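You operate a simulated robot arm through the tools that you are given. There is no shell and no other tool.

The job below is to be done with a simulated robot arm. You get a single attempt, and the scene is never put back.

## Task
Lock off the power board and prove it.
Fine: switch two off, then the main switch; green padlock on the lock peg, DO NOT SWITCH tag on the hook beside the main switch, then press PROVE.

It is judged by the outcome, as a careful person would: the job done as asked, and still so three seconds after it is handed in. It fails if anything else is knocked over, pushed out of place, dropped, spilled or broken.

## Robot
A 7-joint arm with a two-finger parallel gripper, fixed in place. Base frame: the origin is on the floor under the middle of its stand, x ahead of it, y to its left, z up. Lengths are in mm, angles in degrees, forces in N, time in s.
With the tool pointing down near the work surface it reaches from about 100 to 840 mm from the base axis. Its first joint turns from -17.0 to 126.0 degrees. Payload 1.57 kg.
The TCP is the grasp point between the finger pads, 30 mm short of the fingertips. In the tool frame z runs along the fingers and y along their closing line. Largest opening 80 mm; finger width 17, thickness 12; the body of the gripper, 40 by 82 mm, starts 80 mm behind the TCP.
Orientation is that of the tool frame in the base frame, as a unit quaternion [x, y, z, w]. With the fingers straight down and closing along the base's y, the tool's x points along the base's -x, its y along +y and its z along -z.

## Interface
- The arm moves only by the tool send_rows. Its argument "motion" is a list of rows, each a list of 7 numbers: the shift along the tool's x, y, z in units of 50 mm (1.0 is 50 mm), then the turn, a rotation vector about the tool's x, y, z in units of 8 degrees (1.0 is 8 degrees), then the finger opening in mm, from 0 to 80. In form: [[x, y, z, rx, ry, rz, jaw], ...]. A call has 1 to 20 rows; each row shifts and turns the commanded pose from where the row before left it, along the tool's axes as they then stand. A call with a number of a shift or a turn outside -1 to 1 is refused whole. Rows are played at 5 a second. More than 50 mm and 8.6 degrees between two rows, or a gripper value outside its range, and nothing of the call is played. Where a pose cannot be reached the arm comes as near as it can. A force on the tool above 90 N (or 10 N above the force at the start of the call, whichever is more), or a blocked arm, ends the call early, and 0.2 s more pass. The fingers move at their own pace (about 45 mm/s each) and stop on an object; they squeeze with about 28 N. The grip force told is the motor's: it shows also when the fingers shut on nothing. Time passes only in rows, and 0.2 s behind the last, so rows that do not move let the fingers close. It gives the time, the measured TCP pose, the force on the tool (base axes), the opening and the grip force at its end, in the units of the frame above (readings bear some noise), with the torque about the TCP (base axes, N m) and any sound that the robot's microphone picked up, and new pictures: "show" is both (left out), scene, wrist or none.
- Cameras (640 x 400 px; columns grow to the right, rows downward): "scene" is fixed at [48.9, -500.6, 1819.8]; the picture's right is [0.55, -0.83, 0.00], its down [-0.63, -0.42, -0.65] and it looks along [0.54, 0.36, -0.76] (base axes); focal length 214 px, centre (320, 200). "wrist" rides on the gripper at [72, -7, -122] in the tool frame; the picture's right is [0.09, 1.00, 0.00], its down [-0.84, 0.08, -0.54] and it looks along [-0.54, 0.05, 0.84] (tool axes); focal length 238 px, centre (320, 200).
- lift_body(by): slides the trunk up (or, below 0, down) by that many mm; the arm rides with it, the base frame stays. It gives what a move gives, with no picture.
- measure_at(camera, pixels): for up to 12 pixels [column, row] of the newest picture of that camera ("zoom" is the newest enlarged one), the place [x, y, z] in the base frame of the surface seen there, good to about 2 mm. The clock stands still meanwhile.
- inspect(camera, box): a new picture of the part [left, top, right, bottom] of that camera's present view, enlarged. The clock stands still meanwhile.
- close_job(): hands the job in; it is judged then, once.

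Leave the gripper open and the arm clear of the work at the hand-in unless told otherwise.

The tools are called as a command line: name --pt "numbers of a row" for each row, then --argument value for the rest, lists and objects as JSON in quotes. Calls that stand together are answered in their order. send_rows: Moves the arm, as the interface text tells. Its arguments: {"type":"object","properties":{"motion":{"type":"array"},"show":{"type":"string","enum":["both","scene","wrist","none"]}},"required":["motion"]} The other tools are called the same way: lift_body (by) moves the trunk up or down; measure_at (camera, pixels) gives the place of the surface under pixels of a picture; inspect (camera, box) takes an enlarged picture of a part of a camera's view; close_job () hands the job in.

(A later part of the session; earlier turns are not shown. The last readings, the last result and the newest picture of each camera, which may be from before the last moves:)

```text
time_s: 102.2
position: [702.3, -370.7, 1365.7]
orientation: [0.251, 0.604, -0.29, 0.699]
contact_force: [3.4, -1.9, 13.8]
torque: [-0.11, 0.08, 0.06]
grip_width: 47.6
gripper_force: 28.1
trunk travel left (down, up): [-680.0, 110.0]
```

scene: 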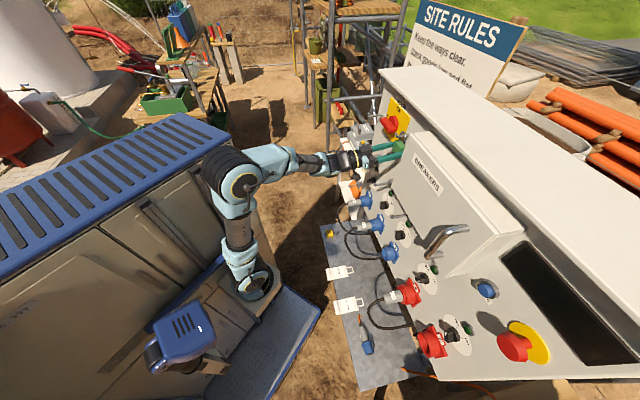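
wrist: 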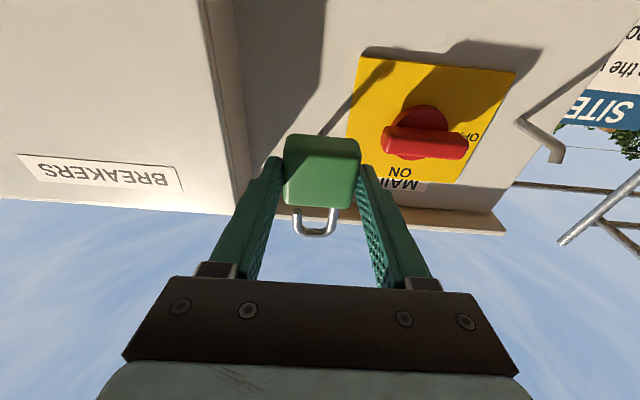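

The shackle is resting on the rod (14 N upward). Easing up 1.5 mm, then opening the jaws.

send_rows --pt "-0.03 0 0.004 0 0 0 30" --pt "0 0 0 0 0 0 56" --pt "0 0 0 0 0 0 70" --pt "0 0 0 0 0 0 70" --pt "0 0 0 0 0 0 70" --show "both"

inspect --camera "scene" --box '[365, 110, 445, 160]'

```text
time_s: 103.3
position: [702.0, -372.0, 1364.6]
orientation: [0.251, 0.606, -0.29, 0.697]
contact_force: [-0.1, 0.2, -0.6]
torque: [-0.01, 0.01, -0.03]
grip_width: 70.2
gripper_force: 0.0
trunk travel left (down, up): [-680.0, 110.0]
```

scene: 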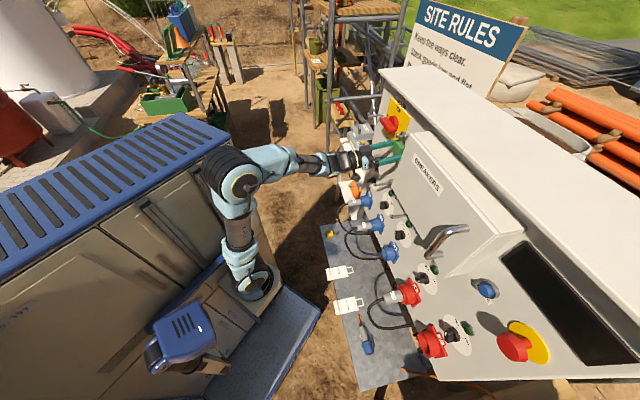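
wrist: 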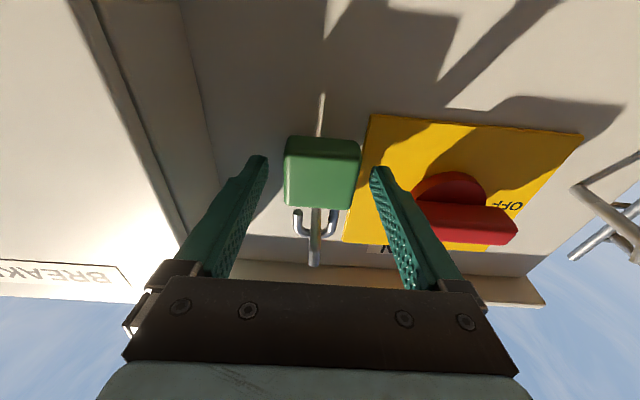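

```text
8.00 times, centred on (405, 135) of scene
```

zoom: 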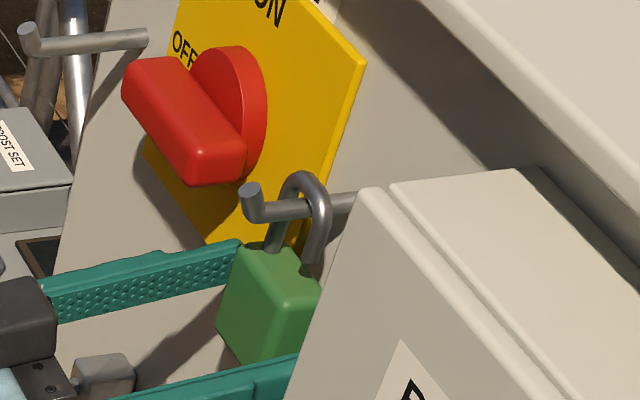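

The padlock hangs freely on the rod. Backing straight out 110 mm.

send_rows --pt "-0.057 0 -0.4 0 0 0 70" --pt "-0.1 0 -0.7 0 0 0 70" --pt "-0.1 0 -0.7 0 0 0 70" --pt "-0.06 0 -0.4 0 0 0 70" --pt "0 0 0 0 0 0 70" --show "both"

inspect --camera "scene" --box '[365, 100, 455, 165]'

inspect --camera "scene" --box '[480, 240, 640, 370]'

```text
time_s: 104.5
position: [624.3, -292.0, 1365.8]
orientation: [0.251, 0.606, -0.29, 0.697]
contact_force: [0.0, 0.4, -0.5]
torque: [0.01, 0.01, -0.01]
grip_width: 69.9
gripper_force: 0.0
trunk travel left (down, up): [-680.0, 110.0]
```

scene: 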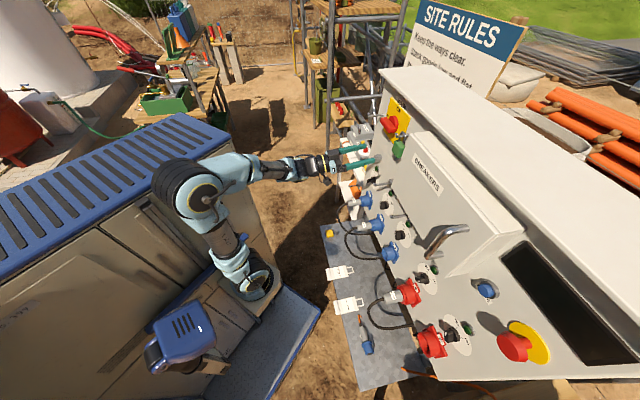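
wrist: 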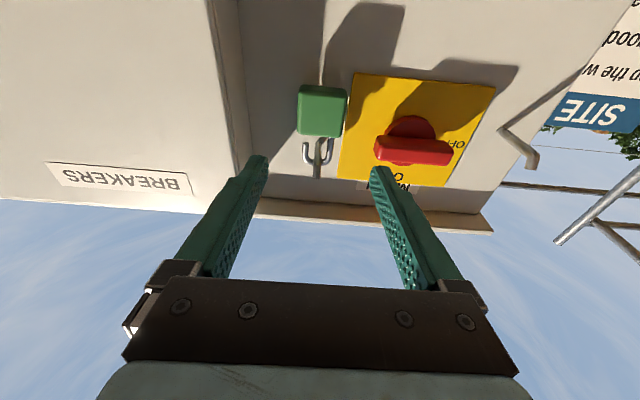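

```text
6.15 times, centred on (410, 132) of scene
```

zoom: 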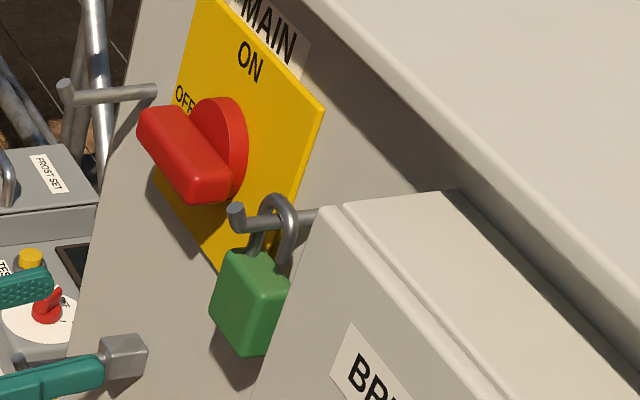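

```text
3.08 times, centred on (560, 305) of scene
```

zoom: 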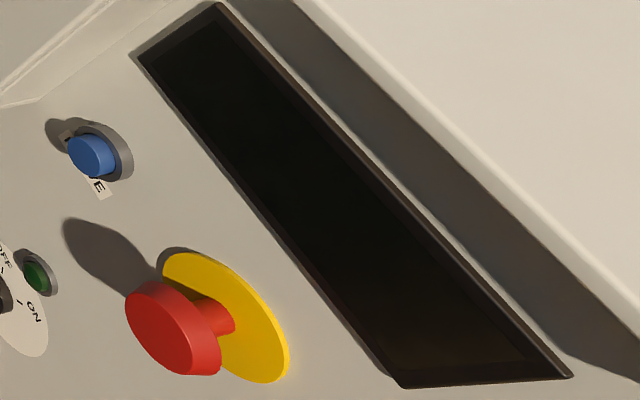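

The padlock hangs securely and the main is still off. Next is the DO NOT SWITCH tag on the shelf. I'll back off 80 mm, pitch the tool straight down (98°), and move over toward the tag (near x≈350, y≈−410).

send_rows --pt "-0.11 0 -0.8 0 0 0 70" --pt "-0.11 0 -0.8 0 0 0 70" --pt "0 0 0 0 0.98 0 70" --pt "0 0 0 0 0.98 0 70" --pt "0 0 0 0 0.98 0 70" --pt "0 0 0 0 0.98 0 70" --pt "0 0 0 0 0.98 0 70" --pt "0 0 0 0 0.98 0 70" --pt "0 0 0 0 0.98 0 70" --pt "0 0 0 0 0.98 0 70" --pt "0 0 0 0 0.98 0 70" --pt "0 0 0 0 0.98 0 70" --pt "0 0 0 0 0.98 0 70" --pt "0 0 0 0 0.98 0 70" --pt "0 0 0 0 0.5 0 70" --show "none"

lift_body --by -350

send_rows --pt "0 0 0 0 0 0 70" --show "both"

```text
time_s: 107.8
position: [572.8, -234.6, 1363.3]
orientation: [0.383, 0.924, -0.001, -0.001]
contact_force: [0.0, -0.4, 0.0]
torque: [-0.02, 0.0, 0.02]
grip_width: 70.3
gripper_force: 0.1
out of reach, approached as far as the arm can: row 5
trunk travel left (down, up): [-680.0, 110.0]
```

```text
time_s: 111.2
position: [573.1, -234.4, 1012.9]
orientation: [0.384, 0.924, -0.001, -0.001]
contact_force: [-0.8, 1.1, 0.0]
torque: [-0.02, -0.01, -0.02]
grip_width: 70.1
gripper_force: 0.1
trunk travel left (down, up): [-330.0, 460.0]
```

```text
time_s: 111.6
position: [571.8, -233.8, 1013.3]
orientation: [0.383, 0.924, 0.0, -0.001]
contact_force: [0.5, 0.6, -0.1]
torque: [-0.03, 0.02, 0.02]
grip_width: 70.0
gripper_force: 0.0
trunk travel left (down, up): [-330.0, 460.0]
```

scene: 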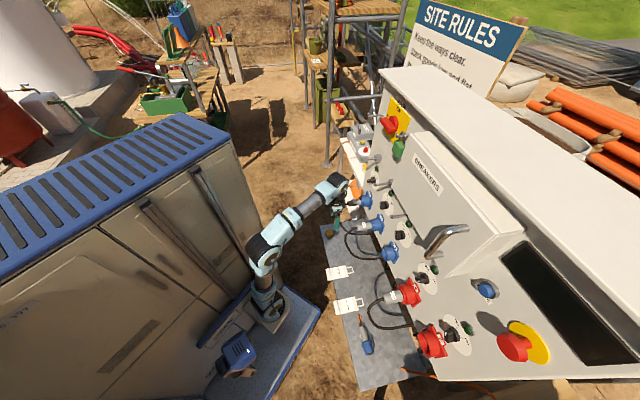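
wrist: 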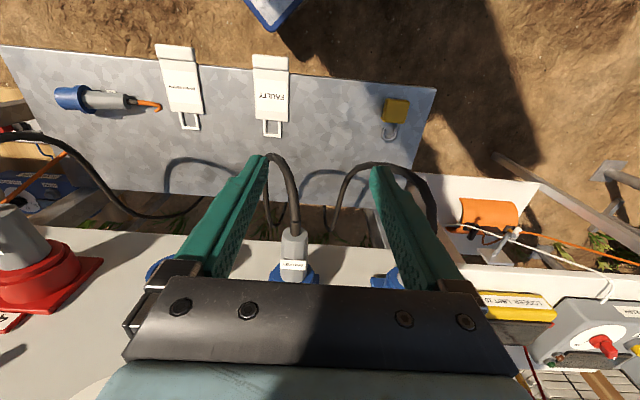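

The tool points straight down. The DO NOT SWITCH tag is at (182,85) with its loop at (190,122), and FAULTY is at (270,85). Enlarging and measuring.

inspect --camera "wrist" --box '[120, 35, 250, 140]'

measure_at --camera "wrist" --pixels '[[157, 52], [190, 56], [160, 48], [188, 52], [174, 54], [163, 70], [198, 72], [168, 112], [203, 113], [186, 125], [161, 107], [180, 85]]'

```text
3.81 times, centred on (185, 88) of wrist
```

zoom: 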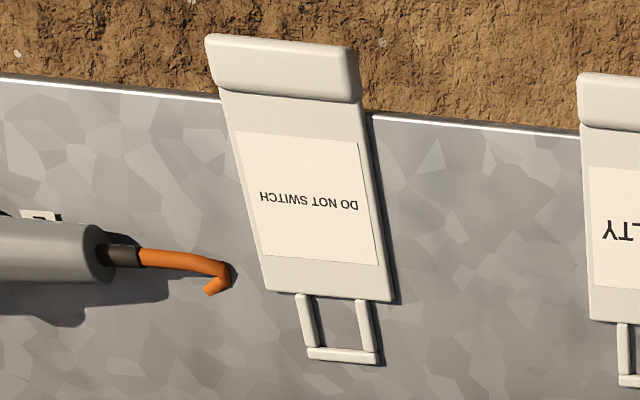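

```text
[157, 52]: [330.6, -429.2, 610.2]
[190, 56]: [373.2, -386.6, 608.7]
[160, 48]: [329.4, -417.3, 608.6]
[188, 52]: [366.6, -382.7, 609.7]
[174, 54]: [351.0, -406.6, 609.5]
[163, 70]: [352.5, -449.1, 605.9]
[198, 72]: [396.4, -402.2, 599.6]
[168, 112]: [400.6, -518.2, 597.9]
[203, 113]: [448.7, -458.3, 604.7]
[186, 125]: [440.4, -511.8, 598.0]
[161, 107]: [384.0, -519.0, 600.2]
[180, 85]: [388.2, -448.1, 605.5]
```

measure_at --camera "zoom" --pixels '[[213, 60], [220, 60], [352, 72], [358, 72], [363, 72], [285, 40], [285, 90], [232, 130], [366, 140], [240, 165], [375, 200], [340, 355]]'

measure_at --camera "zoom" --pixels '[[303, 320], [367, 330], [312, 353], [376, 360], [334, 325], [265, 285], [395, 298], [228, 275], [230, 60], [345, 72], [212, 275], [300, 200]]'

```text
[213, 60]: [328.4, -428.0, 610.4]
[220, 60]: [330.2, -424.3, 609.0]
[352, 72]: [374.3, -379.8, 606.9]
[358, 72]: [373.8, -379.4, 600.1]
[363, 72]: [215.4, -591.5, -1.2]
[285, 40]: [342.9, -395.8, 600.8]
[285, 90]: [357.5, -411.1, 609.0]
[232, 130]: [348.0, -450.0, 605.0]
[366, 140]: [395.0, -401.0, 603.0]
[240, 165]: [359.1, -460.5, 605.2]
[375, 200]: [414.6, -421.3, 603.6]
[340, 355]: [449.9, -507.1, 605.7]
```

```text
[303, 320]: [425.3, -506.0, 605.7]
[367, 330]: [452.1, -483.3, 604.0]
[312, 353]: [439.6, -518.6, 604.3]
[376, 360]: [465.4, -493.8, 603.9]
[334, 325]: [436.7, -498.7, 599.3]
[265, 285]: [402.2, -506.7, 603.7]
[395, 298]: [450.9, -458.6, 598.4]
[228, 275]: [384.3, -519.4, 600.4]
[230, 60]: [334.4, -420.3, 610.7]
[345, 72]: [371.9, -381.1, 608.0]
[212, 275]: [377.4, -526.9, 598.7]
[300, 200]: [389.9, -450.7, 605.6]
```

The tag's tab spans s 4–70.6 (67 mm wide) and f 522–545, overhanging the shelf edge; the loop hole lies 110–140 mm beyond it. I'll open fully to 80 and slide right 276 mm at this height to be above the tab.

send_rows --pt "0.125 -0.92 0 0 0 0 80" --pt "0.125 -0.92 0 0 0 0 80" --pt "0.125 -0.92 0 0 0 0 80" --pt "0.125 -0.92 0 0 0 0 80" --pt "0.125 -0.92 0 0 0 0 80" --pt "0.125 -0.92 0 0 0 0 80" --pt "0 0 0 0 0 0 80" --show "both"

```text
time_s: 113.2
position: [349.4, -402.3, 1014.4]
orientation: [0.383, 0.924, -0.001, 0.0]
contact_force: [-0.2, -0.9, 0.3]
torque: [0.01, -0.01, 0.0]
grip_width: 80.0
gripper_force: 0.2
trunk travel left (down, up): [-330.0, 460.0]
```

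scene: 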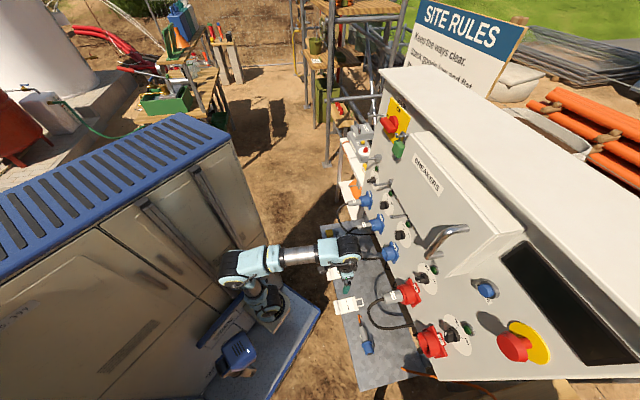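
wrist: 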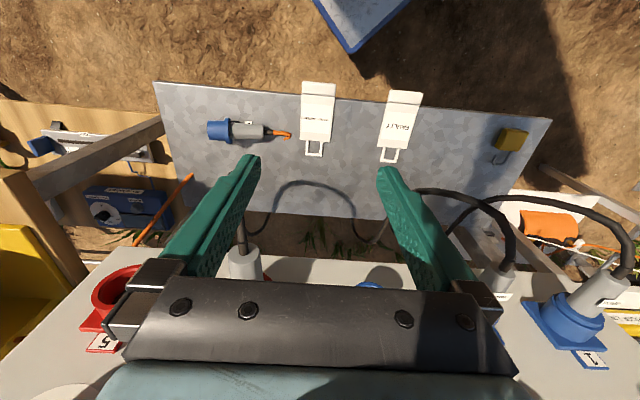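

Reach is fine: I'm above the tab at f≈531.5, s≈37.4. Lowering the trunk 300 mm and re-measuring the tab from closer.

lift_body --by -280

send_rows --pt "0 0 0 0 0 0 80" --show "wrist"

inspect --camera "wrist" --box '[270, 40, 400, 180]'

```text
time_s: 116.0
position: [350.8, -403.7, 734.0]
orientation: [0.384, 0.923, -0.001, 0.0]
contact_force: [-0.1, -0.2, -0.3]
torque: [0.02, -0.01, 0.0]
grip_width: 80.0
gripper_force: 0.1
trunk travel left (down, up): [-50.0, 740.0]
```

```text
time_s: 116.4
position: [350.3, -404.0, 735.0]
orientation: [0.384, 0.923, -0.001, 0.0]
contact_force: [0.3, 0.3, -0.2]
torque: [-0.02, -0.01, 0.01]
grip_width: 80.1
gripper_force: 0.1
trunk travel left (down, up): [-50.0, 740.0]
```

wrist: 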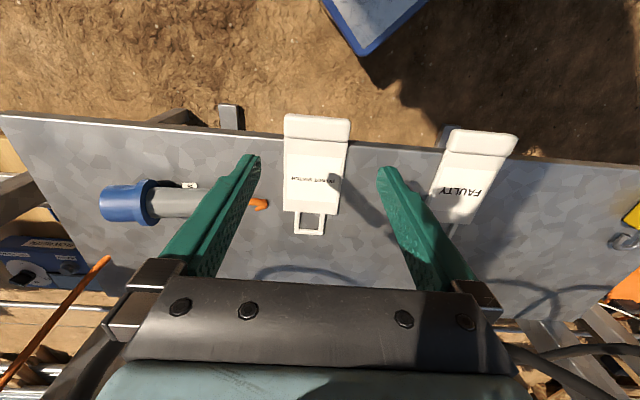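

```text
2.86 times, centred on (335, 110) of wrist
```

zoom: 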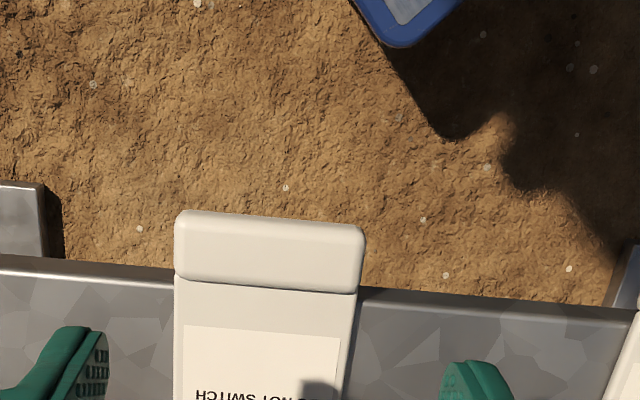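

measure_at --camera "wrist" --pixels '[[285.5, 128], [348.5, 132], [317, 117], [315, 139], [284.5, 135], [349.3, 125], [265, 134], [370, 145], [296, 225], [323, 228], [310, 233], [309, 214]]'

```text
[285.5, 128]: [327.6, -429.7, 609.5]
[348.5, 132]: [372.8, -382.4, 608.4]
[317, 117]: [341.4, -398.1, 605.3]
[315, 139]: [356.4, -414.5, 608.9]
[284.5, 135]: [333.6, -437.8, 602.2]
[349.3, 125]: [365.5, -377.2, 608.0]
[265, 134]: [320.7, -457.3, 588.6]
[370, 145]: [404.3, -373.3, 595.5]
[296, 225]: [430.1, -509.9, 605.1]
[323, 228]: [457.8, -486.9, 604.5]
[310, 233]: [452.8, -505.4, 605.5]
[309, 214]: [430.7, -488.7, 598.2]
```

Tab centre is s≈39 and the shelf edge is at f≈550, so the fingers clear it. Descending 109 mm in steps with a 1 mm trim.

send_rows --pt "0 -0.02 0.6 0 0 0 80" --pt "0 0 0.6 0 0 0 80" --pt "0 0 0.5 0 0 0 80" --pt "0 0 0 0 0 0 80" --show "wrist"

```text
time_s: 117.4
position: [348.7, -403.6, 649.9]
orientation: [0.383, 0.924, 0.0, 0.0]
contact_force: [-0.2, -0.2, -0.5]
torque: [-0.02, -0.02, -0.01]
grip_width: 80.1
gripper_force: 0.1
trunk travel left (down, up): [-50.0, 740.0]
```

wrist: 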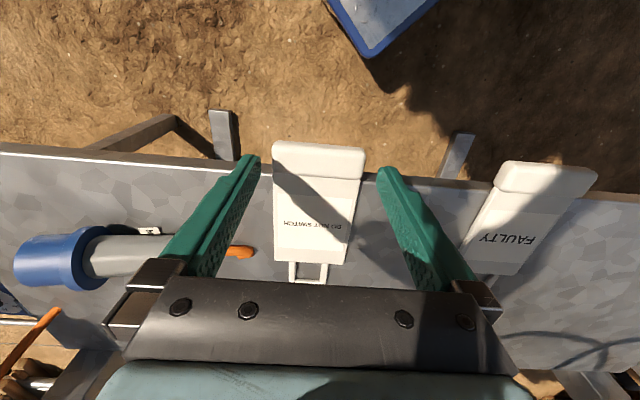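

Centred between the fingers. Descending 24 mm more and closing on the tab.

send_rows --pt "0 0 0.24 0 0 0 80" --pt "0 0 0.24 0 0 0 80" --pt "0 0 0 0 0 0 80" --pt "0 0 0 0 0 0 50" --pt "0 0 0 0 0 0 50" --pt "0 0 0 0 0 0 50" --show "wrist"

```text
time_s: 118.8
position: [350.7, -403.8, 625.8]
orientation: [0.383, 0.924, -0.001, -0.001]
contact_force: [0.4, 0.3, -0.9]
torque: [-0.02, 0.03, 0.03]
grip_width: 68.9
gripper_force: 27.4
trunk travel left (down, up): [-50.0, 740.0]
```

wrist: 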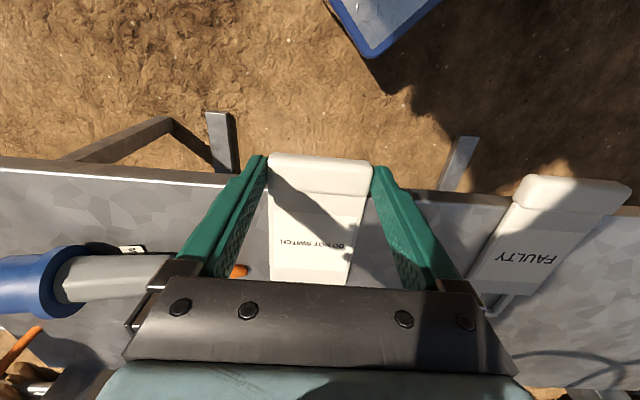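

The tag is gripped (69 mm, 27 N). Before lifting I'll check where the chiller cable runs near the tag's loop.

inspect --camera "scene" --box '[320, 260, 440, 360]'

measure_at --camera "scene" --pixels '[[382, 299], [369, 307.5], [370, 318], [377.5, 327], [390, 328], [375, 301], [395, 296]]'

```text
4.00 times, centred on (380, 310) of scene
```

zoom: 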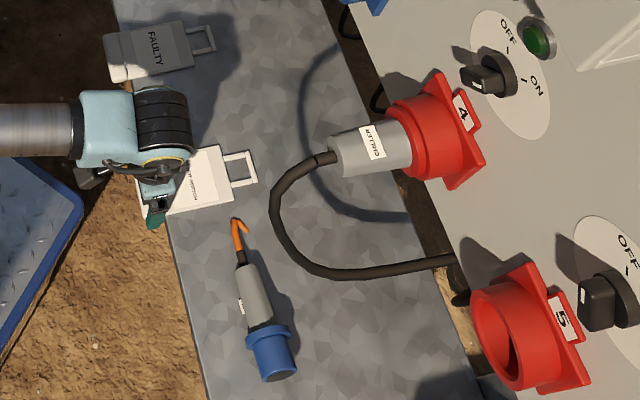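

```text
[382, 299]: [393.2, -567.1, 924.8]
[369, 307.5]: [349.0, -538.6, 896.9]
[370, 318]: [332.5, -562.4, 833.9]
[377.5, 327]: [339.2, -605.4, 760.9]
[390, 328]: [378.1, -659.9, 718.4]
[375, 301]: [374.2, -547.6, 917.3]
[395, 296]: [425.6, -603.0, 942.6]
```

The chiller cable stays at s≥134, clear of the tag. Lifting 50 mm, then drawing back 85 mm.

send_rows --pt "0 0 -0.3 0 0 0 50" --pt "0 0 -0.4 0 0 0 50" --pt "0 0 -0.4 0 0 0 50" --pt "0.4 0 0 0 0 0 50" --pt "0.5 0 0 0 0 0 50" --pt "0.5 0 0 0 0 0 50" --pt "0.3 0 0 0 0 0 50" --pt "0 0 0 0 0 0 50" --show "both"

```text
time_s: 120.6
position: [307.6, -362.3, 671.9]
orientation: [0.384, 0.924, -0.001, 0.0]
contact_force: [0.0, -0.3, -0.9]
torque: [0.02, 0.0, 0.01]
grip_width: 68.9
gripper_force: 28.0
out of reach, approached as far as the arm can: row 6, 7
trunk travel left (down, up): [-50.0, 740.0]
```

scene: 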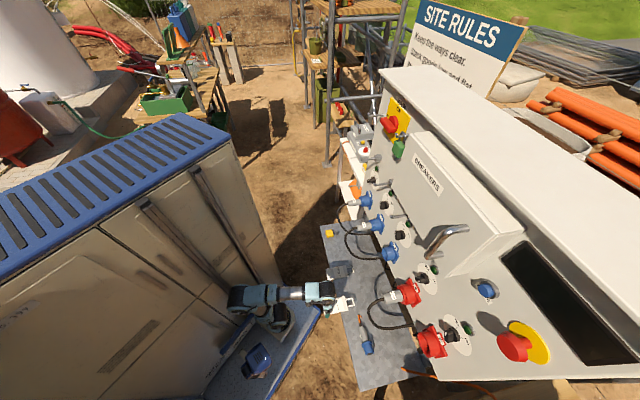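
wrist: 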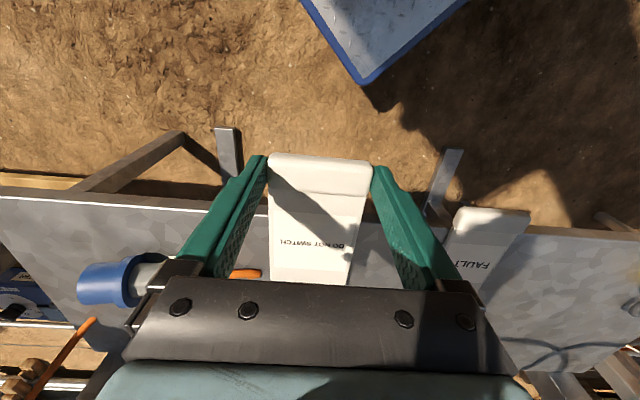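

Held securely. Raising 60 mm, then sliding left 280 mm over the shelf (items there are no taller than z=624).

lift_body --by 60

send_rows --pt "0 0.93 0 0 0 0 50" --pt "0 0.93 0 0 0 0 50" --pt "0 0.93 0 0 0 0 50" --pt "0 0.93 0 0 0 0 50" --pt "0 0.93 0 0 0 0 50" --pt "0 0.93 0 0 0 0 50" --pt "0 0 0 0 0 0 50" --show "both"

```text
time_s: 121.6
position: [308.0, -362.5, 732.7]
orientation: [0.383, 0.924, -0.001, -0.001]
contact_force: [0.3, -0.4, -0.2]
torque: [0.0, -0.01, -0.03]
grip_width: 69.0
gripper_force: 27.7
trunk travel left (down, up): [-110.0, 680.0]
```

```text
time_s: 123.2
position: [508.3, -169.5, 729.6]
orientation: [0.383, 0.924, 0.0, 0.0]
contact_force: [0.7, 0.2, 0.2]
torque: [0.0, 0.03, 0.02]
grip_width: 69.0
gripper_force: 28.3
out of reach, approached as far as the arm can: row 1
trunk travel left (down, up): [-110.0, 680.0]
```

scene: 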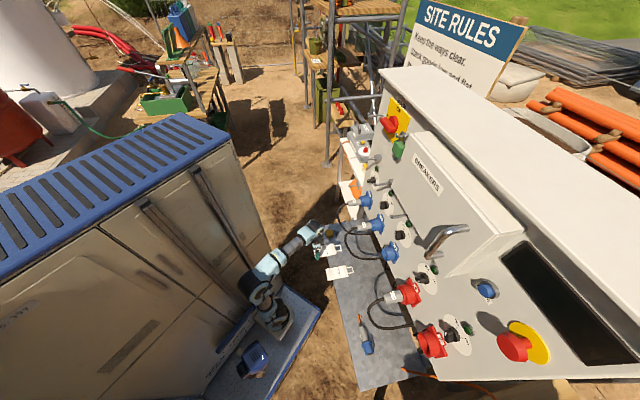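
wrist: 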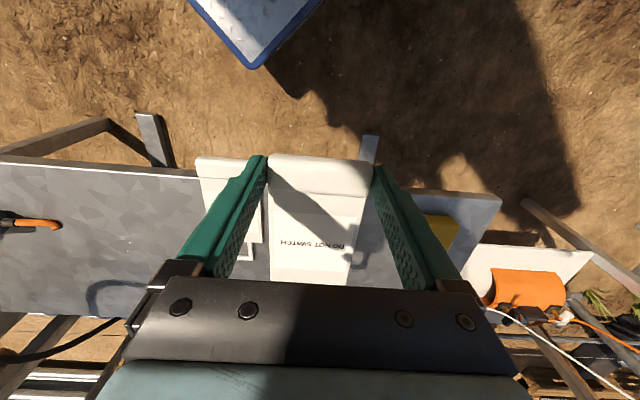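

To stay clear of the cables when raising, I'll pitch the tool up to level here first. The tag then stands upright at f≈500, well away from the cables.

send_rows --pt "0 0.3 0 0 -0.9375 0 50" --pt "0 0.3 0 0 -0.9375 0 50" --pt "0 0 0 0 -0.9375 0 50" --pt "0 0 0 0 -0.9375 0 50" --pt "0 0 0 0 -0.9375 0 50" --pt "0 0 0 0 -0.9375 0 50" --pt "0 0 0 0 -0.9375 0 50" --pt "0 0 0 0 -0.9375 0 50" --pt "0 0 0 0 -0.9375 0 50" --pt "0 0 0 0 -0.9375 0 50" --pt "0 0 0 0 -0.9375 0 50" --pt "0 0 0 0 -0.9375 0 50" --pt "0 0 0 0 0 0 50" --show "both"

```text
time_s: 126.0
position: [527.7, -170.4, 731.0]
orientation: [0.296, 0.643, -0.281, 0.648]
contact_force: [0.1, 0.1, -0.1]
torque: [-0.01, -0.02, 0.02]
grip_width: 69.2
gripper_force: 28.1
out of reach, approached as far as the arm can: row 8
trunk travel left (down, up): [-110.0, 680.0]
```

scene: 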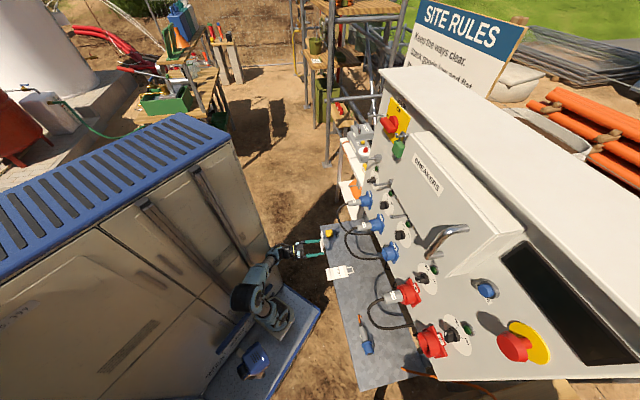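
wrist: 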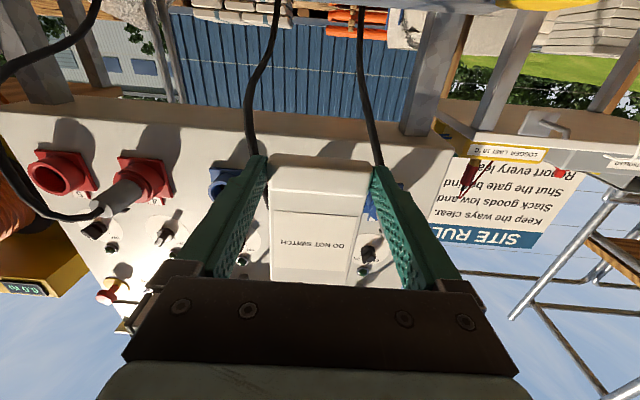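

The tag stands upright. The heading drifted ~3° during an out-of-reach moment, so I'll correct it after raising. Lifting the trunk 400 + 50 mm.

lift_body --by 400

lift_body --by 50

send_rows --pt "0 0.9 0 -0.4 0 0 50" --pt "0 0.9 0 0 0 0 50" --pt "0 0.9 0 0 0 0 50" --pt "0 0.9 0 0 0 0 50" --pt "0 0.28 0 0 0 0 50" --pt "0 0 0 0 0 0 50" --show "both"

```text
time_s: 129.8
position: [528.1, -166.7, 1117.4]
orientation: [0.276, 0.657, -0.283, 0.642]
contact_force: [-0.1, -0.5, -0.4]
torque: [-0.03, 0.01, 0.0]
grip_width: 69.0
gripper_force: 28.1
trunk travel left (down, up): [-510.0, 280.0]
```

```text
time_s: 130.8
position: [527.9, -166.1, 1169.0]
orientation: [0.277, 0.656, -0.283, 0.642]
contact_force: [-0.8, 0.7, 0.1]
torque: [0.0, 0.0, -0.02]
grip_width: 69.2
gripper_force: 27.9
trunk travel left (down, up): [-560.0, 230.0]
```

```text
time_s: 132.3
position: [670.7, -39.3, 1176.8]
orientation: [0.272, 0.654, -0.273, 0.651]
contact_force: [0.0, 0.4, -1.3]
torque: [0.0, 0.01, 0.02]
grip_width: 69.3
gripper_force: 27.7
trunk travel left (down, up): [-560.0, 230.0]
stopped in row 6: the arm was blocked; the commanded pose is now the measured one
```

scene: 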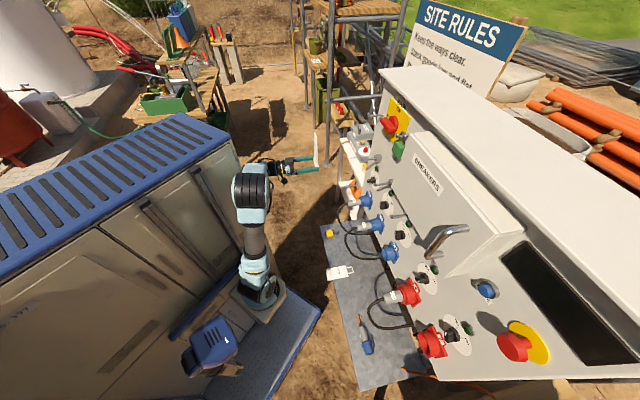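
wrist: 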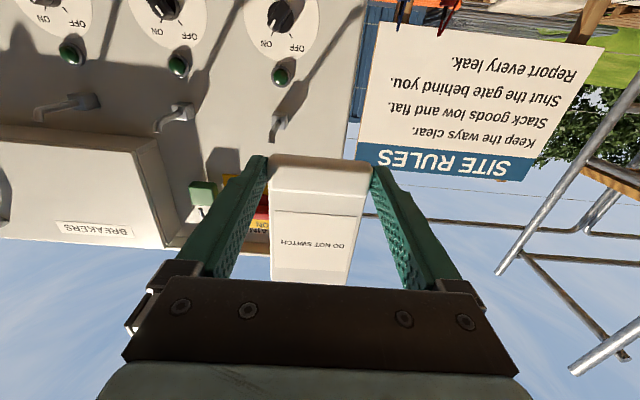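

The arm reported "blocked" at the last row. I need to see why before going on, so I'm zooming on the arm and the nearby cabinet.

inspect --camera "scene" --box '[180, 120, 380, 320]'

measure_at --camera "scene" --pixels '[[252, 195], [240, 190], [235, 200], [245, 175], [255, 230], [255, 265], [262, 172], [285, 167], [228, 150], [232, 170], [225, 200], [316, 150]]'

```text
2.00 times, centred on (280, 220) of scene
```

zoom: 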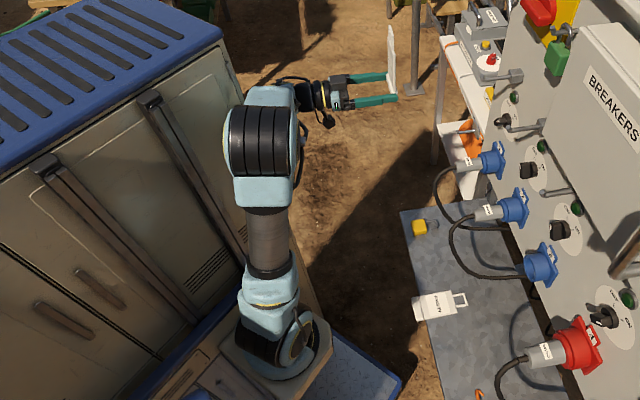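

```text
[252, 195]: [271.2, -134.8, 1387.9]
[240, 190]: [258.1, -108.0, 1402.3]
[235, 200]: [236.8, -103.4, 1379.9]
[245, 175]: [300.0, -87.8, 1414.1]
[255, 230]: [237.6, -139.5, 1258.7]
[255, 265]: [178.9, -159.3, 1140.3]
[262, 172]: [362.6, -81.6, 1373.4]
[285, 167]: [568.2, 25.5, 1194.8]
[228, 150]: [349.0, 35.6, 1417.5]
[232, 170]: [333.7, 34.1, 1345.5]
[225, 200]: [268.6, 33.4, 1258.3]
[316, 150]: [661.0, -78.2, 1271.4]
```

The forearm is close to the cabinet corner (about x=350, y=35), which explains the block. The force is nil and nothing has moved. Moving forward toward the panel takes the arm away from the cabinet, so I'll go forward 120 mm and up 81 mm.

send_rows --pt "0 0 0.6 0 0 0 50" --pt "0 0 0.6 0 0 0 50" --pt "-0.54 0 0.4 0 0 0 50" --pt "-0.54 0 0.4 0 0 0 50" --pt "-0.54 0 0.4 0 0 0 50" --pt "0 0 0 0 0 0 50" --show "both"

inspect --camera "scene" --box '[300, 90, 420, 165]'

```text
time_s: 133.8
position: [751.1, -105.6, 1260.9]
orientation: [0.263, 0.655, -0.266, 0.656]
contact_force: [-0.1, 0.5, -1.1]
torque: [-0.01, 0.0, -0.03]
grip_width: 69.0
gripper_force: 28.2
trunk travel left (down, up): [-560.0, 230.0]
```

scene: 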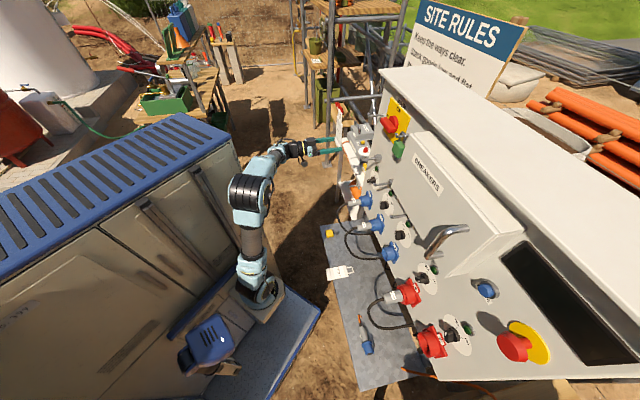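
wrist: 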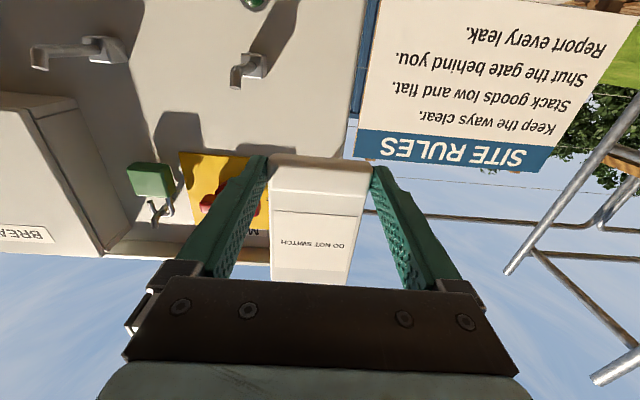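

```text
5.33 times, centred on (360, 128) of scene
```

zoom: 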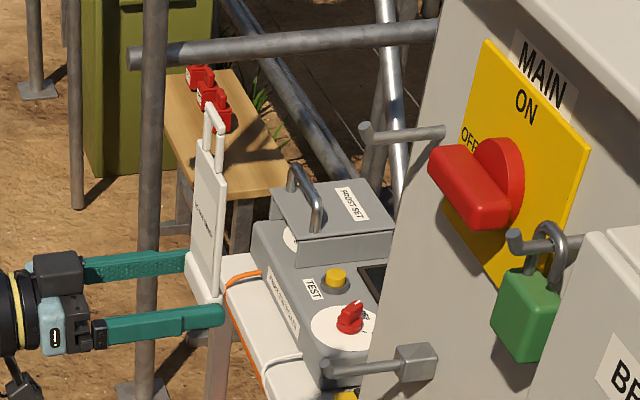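

Clear view now: the tag is upright and the left hook is ahead. Measuring loop and hook in the same picture for alignment.

measure_at --camera "scene" --pixels '[[338.6, 115], [341.2, 117], [339.8, 110.8], [339.5, 118.5], [338.5, 128], [368.5, 114], [370, 116], [375, 115.7], [380, 115.2], [341, 113], [338.7, 112.5], [341.5, 140]]'

inspect --camera "scene" --box '[325, 100, 357, 150]'

```text
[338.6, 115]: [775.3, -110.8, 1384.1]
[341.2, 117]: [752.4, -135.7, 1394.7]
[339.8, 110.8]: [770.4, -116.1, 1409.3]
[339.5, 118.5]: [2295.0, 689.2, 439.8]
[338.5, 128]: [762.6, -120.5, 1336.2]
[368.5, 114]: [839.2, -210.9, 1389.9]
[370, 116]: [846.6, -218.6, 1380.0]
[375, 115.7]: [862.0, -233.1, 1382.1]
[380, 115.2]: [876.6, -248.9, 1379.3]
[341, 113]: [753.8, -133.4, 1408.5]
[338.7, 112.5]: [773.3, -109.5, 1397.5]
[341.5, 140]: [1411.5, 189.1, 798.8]
```

```text
8.00 times, centred on (341, 125) of scene
```

zoom: 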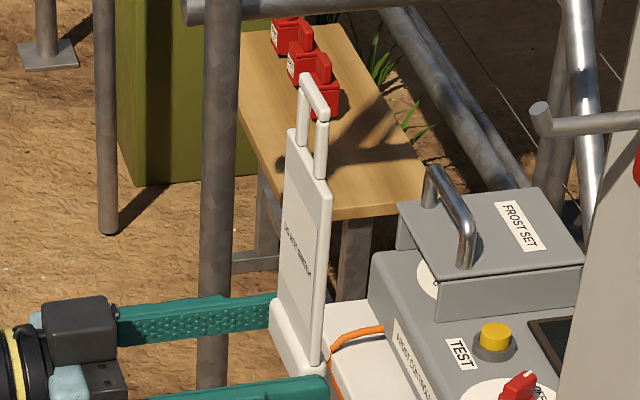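

Loop mid is s≈−453 against the hook at s≈−444, so I need 9 mm right, 3 mm down and a 1° heading trim. Then forward 95 mm to just short of the hook's tip.

send_rows --pt "0.06 -0.176 0 0.14 0 0 50" --pt "0 0 0.5 0 0 0 50" --pt "0 0 0.5 0 0 0 50" --pt "0 0 0.5 0 0 0 50" --pt "0 0 0.4 0 0 0 50" --pt "0 0 0 0 0 0 50" --show "both"

inspect --camera "scene" --box '[330, 95, 410, 145]'

```text
time_s: 135.2
position: [813.4, -178.3, 1258.5]
orientation: [0.27, 0.652, -0.274, 0.654]
contact_force: [0.0, -0.4, -0.2]
torque: [0.02, 0.04, 0.03]
grip_width: 69.1
gripper_force: 28.2
trunk travel left (down, up): [-560.0, 230.0]
```

scene: 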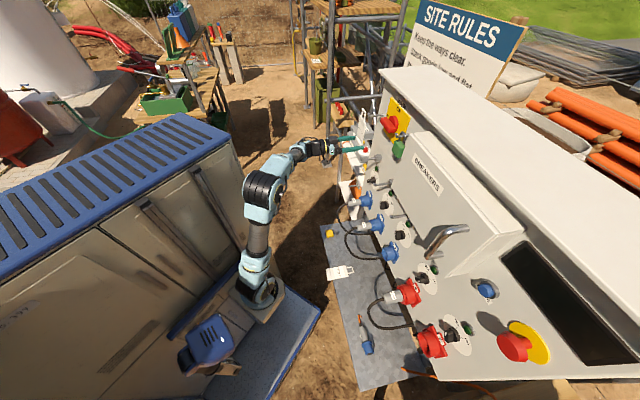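
wrist: 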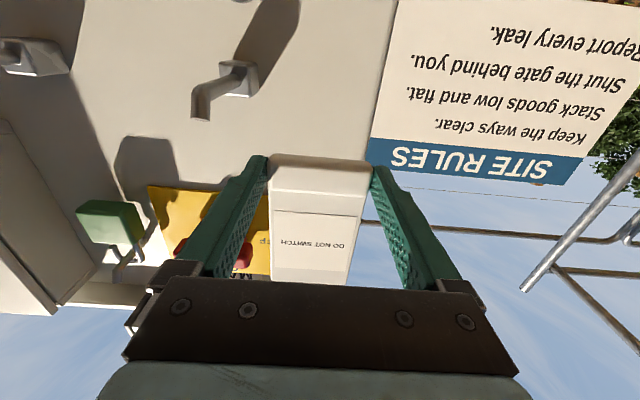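

```text
8.00 times, centred on (370, 120) of scene
```

zoom: 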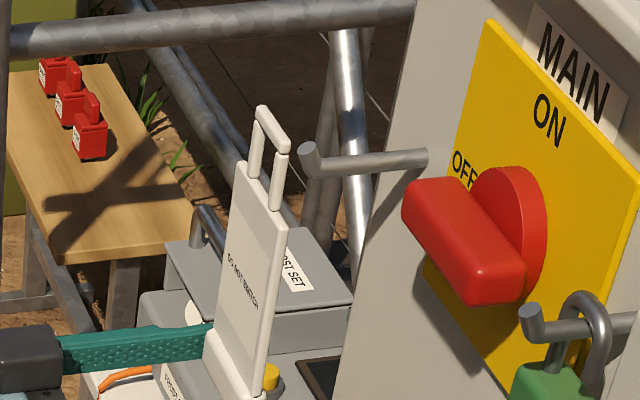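

measure_at --camera "scene" --pixels '[[361.8, 113.5], [364.8, 118], [361.8, 115.5], [364.5, 119.5], [364, 111.2], [368.5, 114.5], [374, 115.5], [380, 115.2], [362.2, 110.5], [365.3, 113.3], [363, 122], [361.5, 119]]'

```text
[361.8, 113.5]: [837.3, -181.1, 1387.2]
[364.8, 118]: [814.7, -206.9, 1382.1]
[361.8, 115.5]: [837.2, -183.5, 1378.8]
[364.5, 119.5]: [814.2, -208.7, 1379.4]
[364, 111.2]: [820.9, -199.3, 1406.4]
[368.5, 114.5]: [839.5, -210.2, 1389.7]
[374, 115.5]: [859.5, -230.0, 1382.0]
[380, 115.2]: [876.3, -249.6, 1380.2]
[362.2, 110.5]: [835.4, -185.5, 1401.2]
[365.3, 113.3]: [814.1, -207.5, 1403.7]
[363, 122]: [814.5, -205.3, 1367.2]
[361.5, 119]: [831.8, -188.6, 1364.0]
```

measure_at --camera "scene" --pixels '[[356, 121.5], [367.5, 136], [350, 133], [372, 128], [364, 141], [345, 143], [340, 97], [376, 105]]'

```text
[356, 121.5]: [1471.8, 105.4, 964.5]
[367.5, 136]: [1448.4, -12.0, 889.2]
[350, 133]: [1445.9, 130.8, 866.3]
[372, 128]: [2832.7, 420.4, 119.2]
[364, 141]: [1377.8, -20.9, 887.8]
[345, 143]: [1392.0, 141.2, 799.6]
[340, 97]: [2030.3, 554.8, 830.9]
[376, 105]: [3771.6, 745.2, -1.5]
```

Other equipment behind is over 500 mm away, so no risk. The loop is 1.6 mm left of the hook; trimming that and sliding forward 55 mm so the loop passes over the hook.

send_rows --pt "0 -0.03 0.2 0 0 0 50" --pt "0 0 0.3 0 0 0 50" --pt "0 0 0.3 0 0 0 50" --pt "0 0 0.3 0 0 0 50" --pt "0 0 0 0 0 0 50" --show "both"

inspect --camera "scene" --box '[340, 95, 420, 145]'

```text
time_s: 136.3
position: [852.1, -220.6, 1257.5]
orientation: [0.27, 0.652, -0.274, 0.654]
contact_force: [0.4, 0.4, -0.9]
torque: [-0.03, -0.02, 0.01]
grip_width: 69.1
gripper_force: 28.2
trunk travel left (down, up): [-560.0, 230.0]
```

scene: 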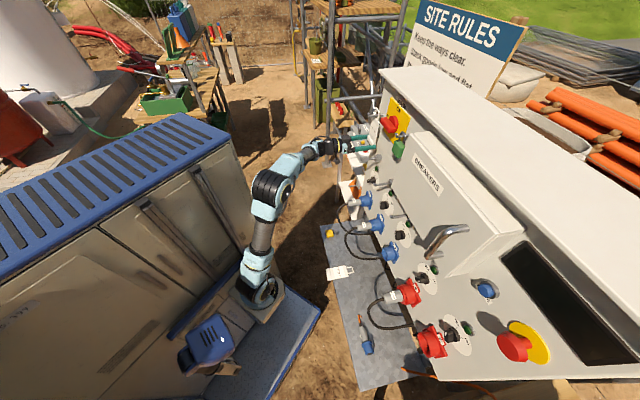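
wrist: 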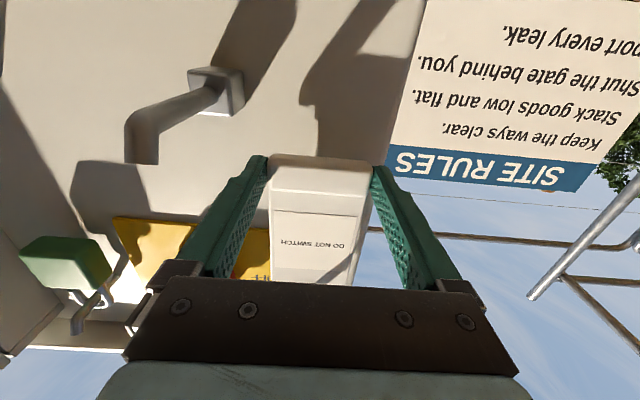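

```text
8.00 times, centred on (380, 120) of scene
```

zoom: 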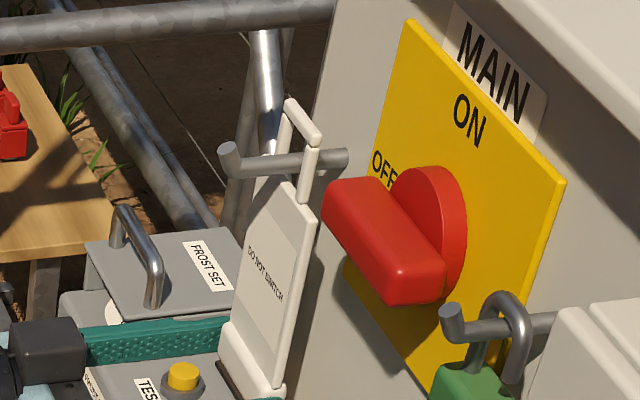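

The hook passes through the loop, between its legs. Lowering 10 mm, then in small steps until the loop rests.

send_rows --pt "0.1 0 0 0 0 0 50" --pt "0.1 0 0 0 0 0 50" --pt "0.03 0 0 0 0 0 50" --pt "0 0 0 0 0 0 50" --show "scene"

inspect --camera "scene" --box '[340, 95, 420, 145]'

```text
time_s: 137.3
position: [850.2, -219.8, 1246.4]
orientation: [0.272, 0.652, -0.274, 0.653]
contact_force: [-0.2, -0.1, -0.4]
torque: [0.03, 0.01, 0.01]
grip_width: 69.1
gripper_force: 28.4
trunk travel left (down, up): [-560.0, 230.0]
```

scene: 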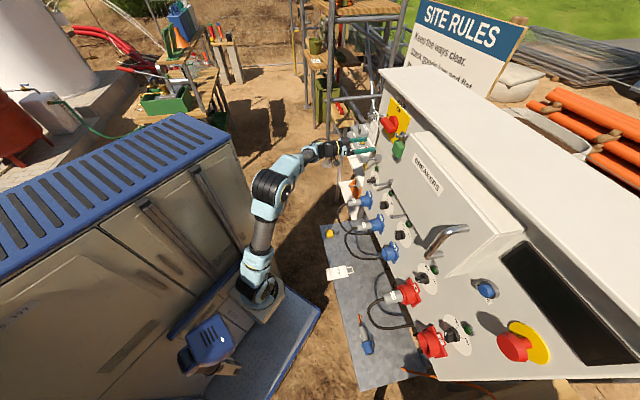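

```text
8.00 times, centred on (380, 120) of scene
```

zoom: 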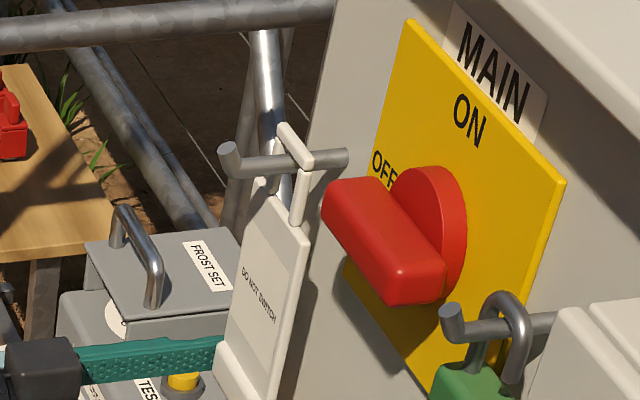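

send_rows --pt "0.03 0 0 0 0 0 50" --pt "0.03 0 0 0 0 0 50" --pt "0 0 0 0 0 0 50" --show "none"

```text
time_s: 138.2
position: [850.3, -217.5, 1244.0]
orientation: [0.27, 0.652, -0.273, 0.654]
contact_force: [0.6, 0.1, 4.7]
torque: [-0.03, 0.08, 0.02]
grip_width: 69.2
gripper_force: 28.1
trunk travel left (down, up): [-560.0, 230.0]
```

Contact is felt (5 N up), so the loop rests on the hook. Opening the jaws fully.

send_rows --pt "0 0 0 0 0 0 74" --pt "0 0 0 0 0 0 80" --pt "0 0 0 0 0 0 80" --pt "0 0 0 0 0 0 80" --show "both"

inspect --camera "scene" --box '[340, 95, 420, 160]'

```text
time_s: 139.2
position: [849.3, -218.4, 1243.0]
orientation: [0.272, 0.652, -0.274, 0.653]
contact_force: [-0.5, -0.3, 0.2]
torque: [-0.04, 0.01, 0.01]
grip_width: 79.9
gripper_force: 0.0
trunk travel left (down, up): [-560.0, 230.0]
```

scene: 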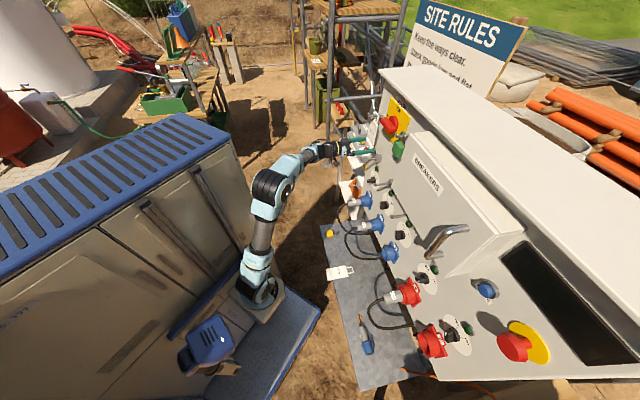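
wrist: 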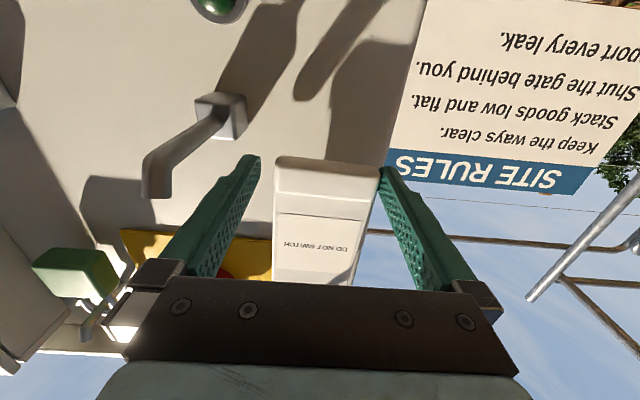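

```text
6.15 times, centred on (380, 128) of scene
```

zoom: 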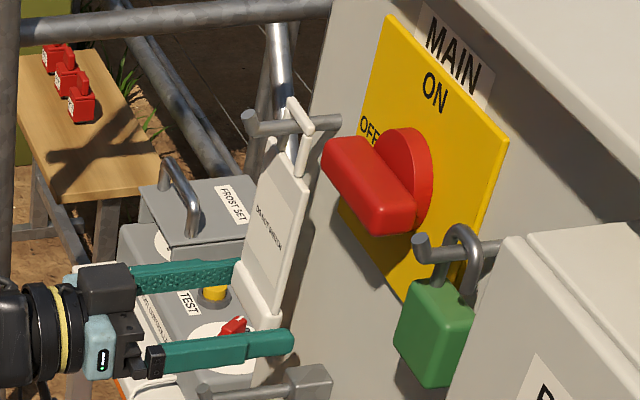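

The tag hangs free. It sits closer to the panel-left finger, so I'll shift 4 mm that way to centre, then back straight out 120 mm.

send_rows --pt "0 0.08 0 0 0 0 80" --pt "0 0 -0.3 0 0 0 80" --pt "0 0 -0.5 0 0 0 80" --pt "0 0 -0.8 0 0 0 80" --pt "0 0 -0.8 0 0 0 80" --pt "0 0 0 0 0 0 80" --show "both"

inspect --camera "scene" --box '[340, 95, 440, 165]'

inspect --camera "wrist" --box '[120, 60, 400, 260]'

```text
time_s: 140.6
position: [769.1, -129.9, 1241.9]
orientation: [0.27, 0.652, -0.274, 0.653]
contact_force: [0.2, -0.3, 0.5]
torque: [0.02, -0.02, -0.02]
grip_width: 80.0
gripper_force: 0.0
trunk travel left (down, up): [-560.0, 230.0]
```

scene: 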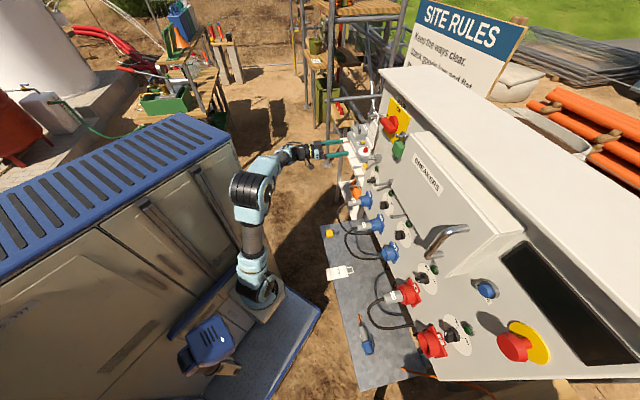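
wrist: 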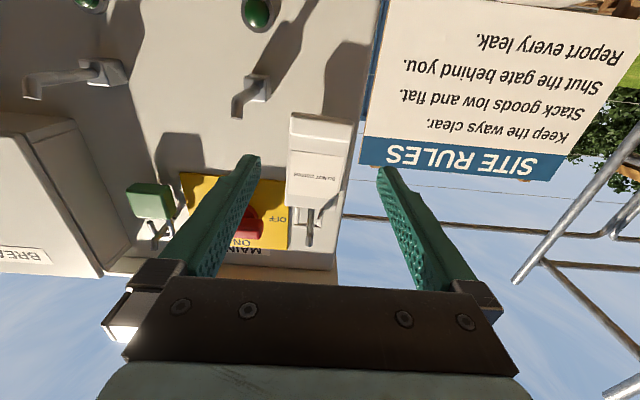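

```text
5.71 times, centred on (390, 130) of scene
```

zoom: 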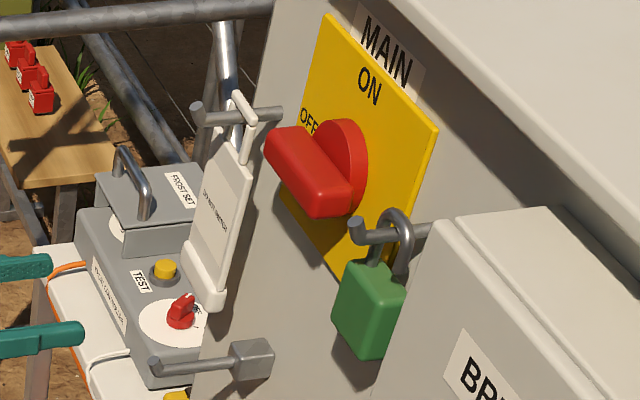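

```text
2.00 times, centred on (260, 160) of wrist
```

zoom: 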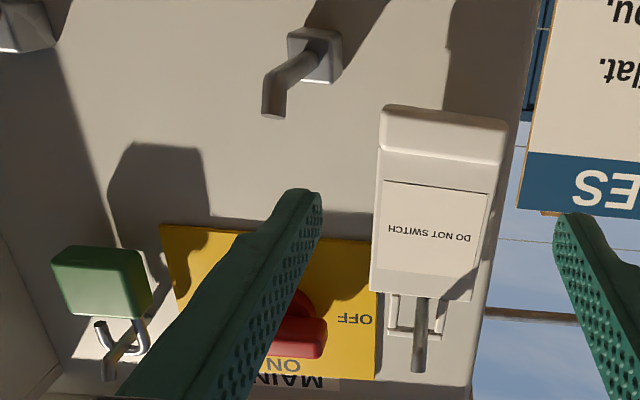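

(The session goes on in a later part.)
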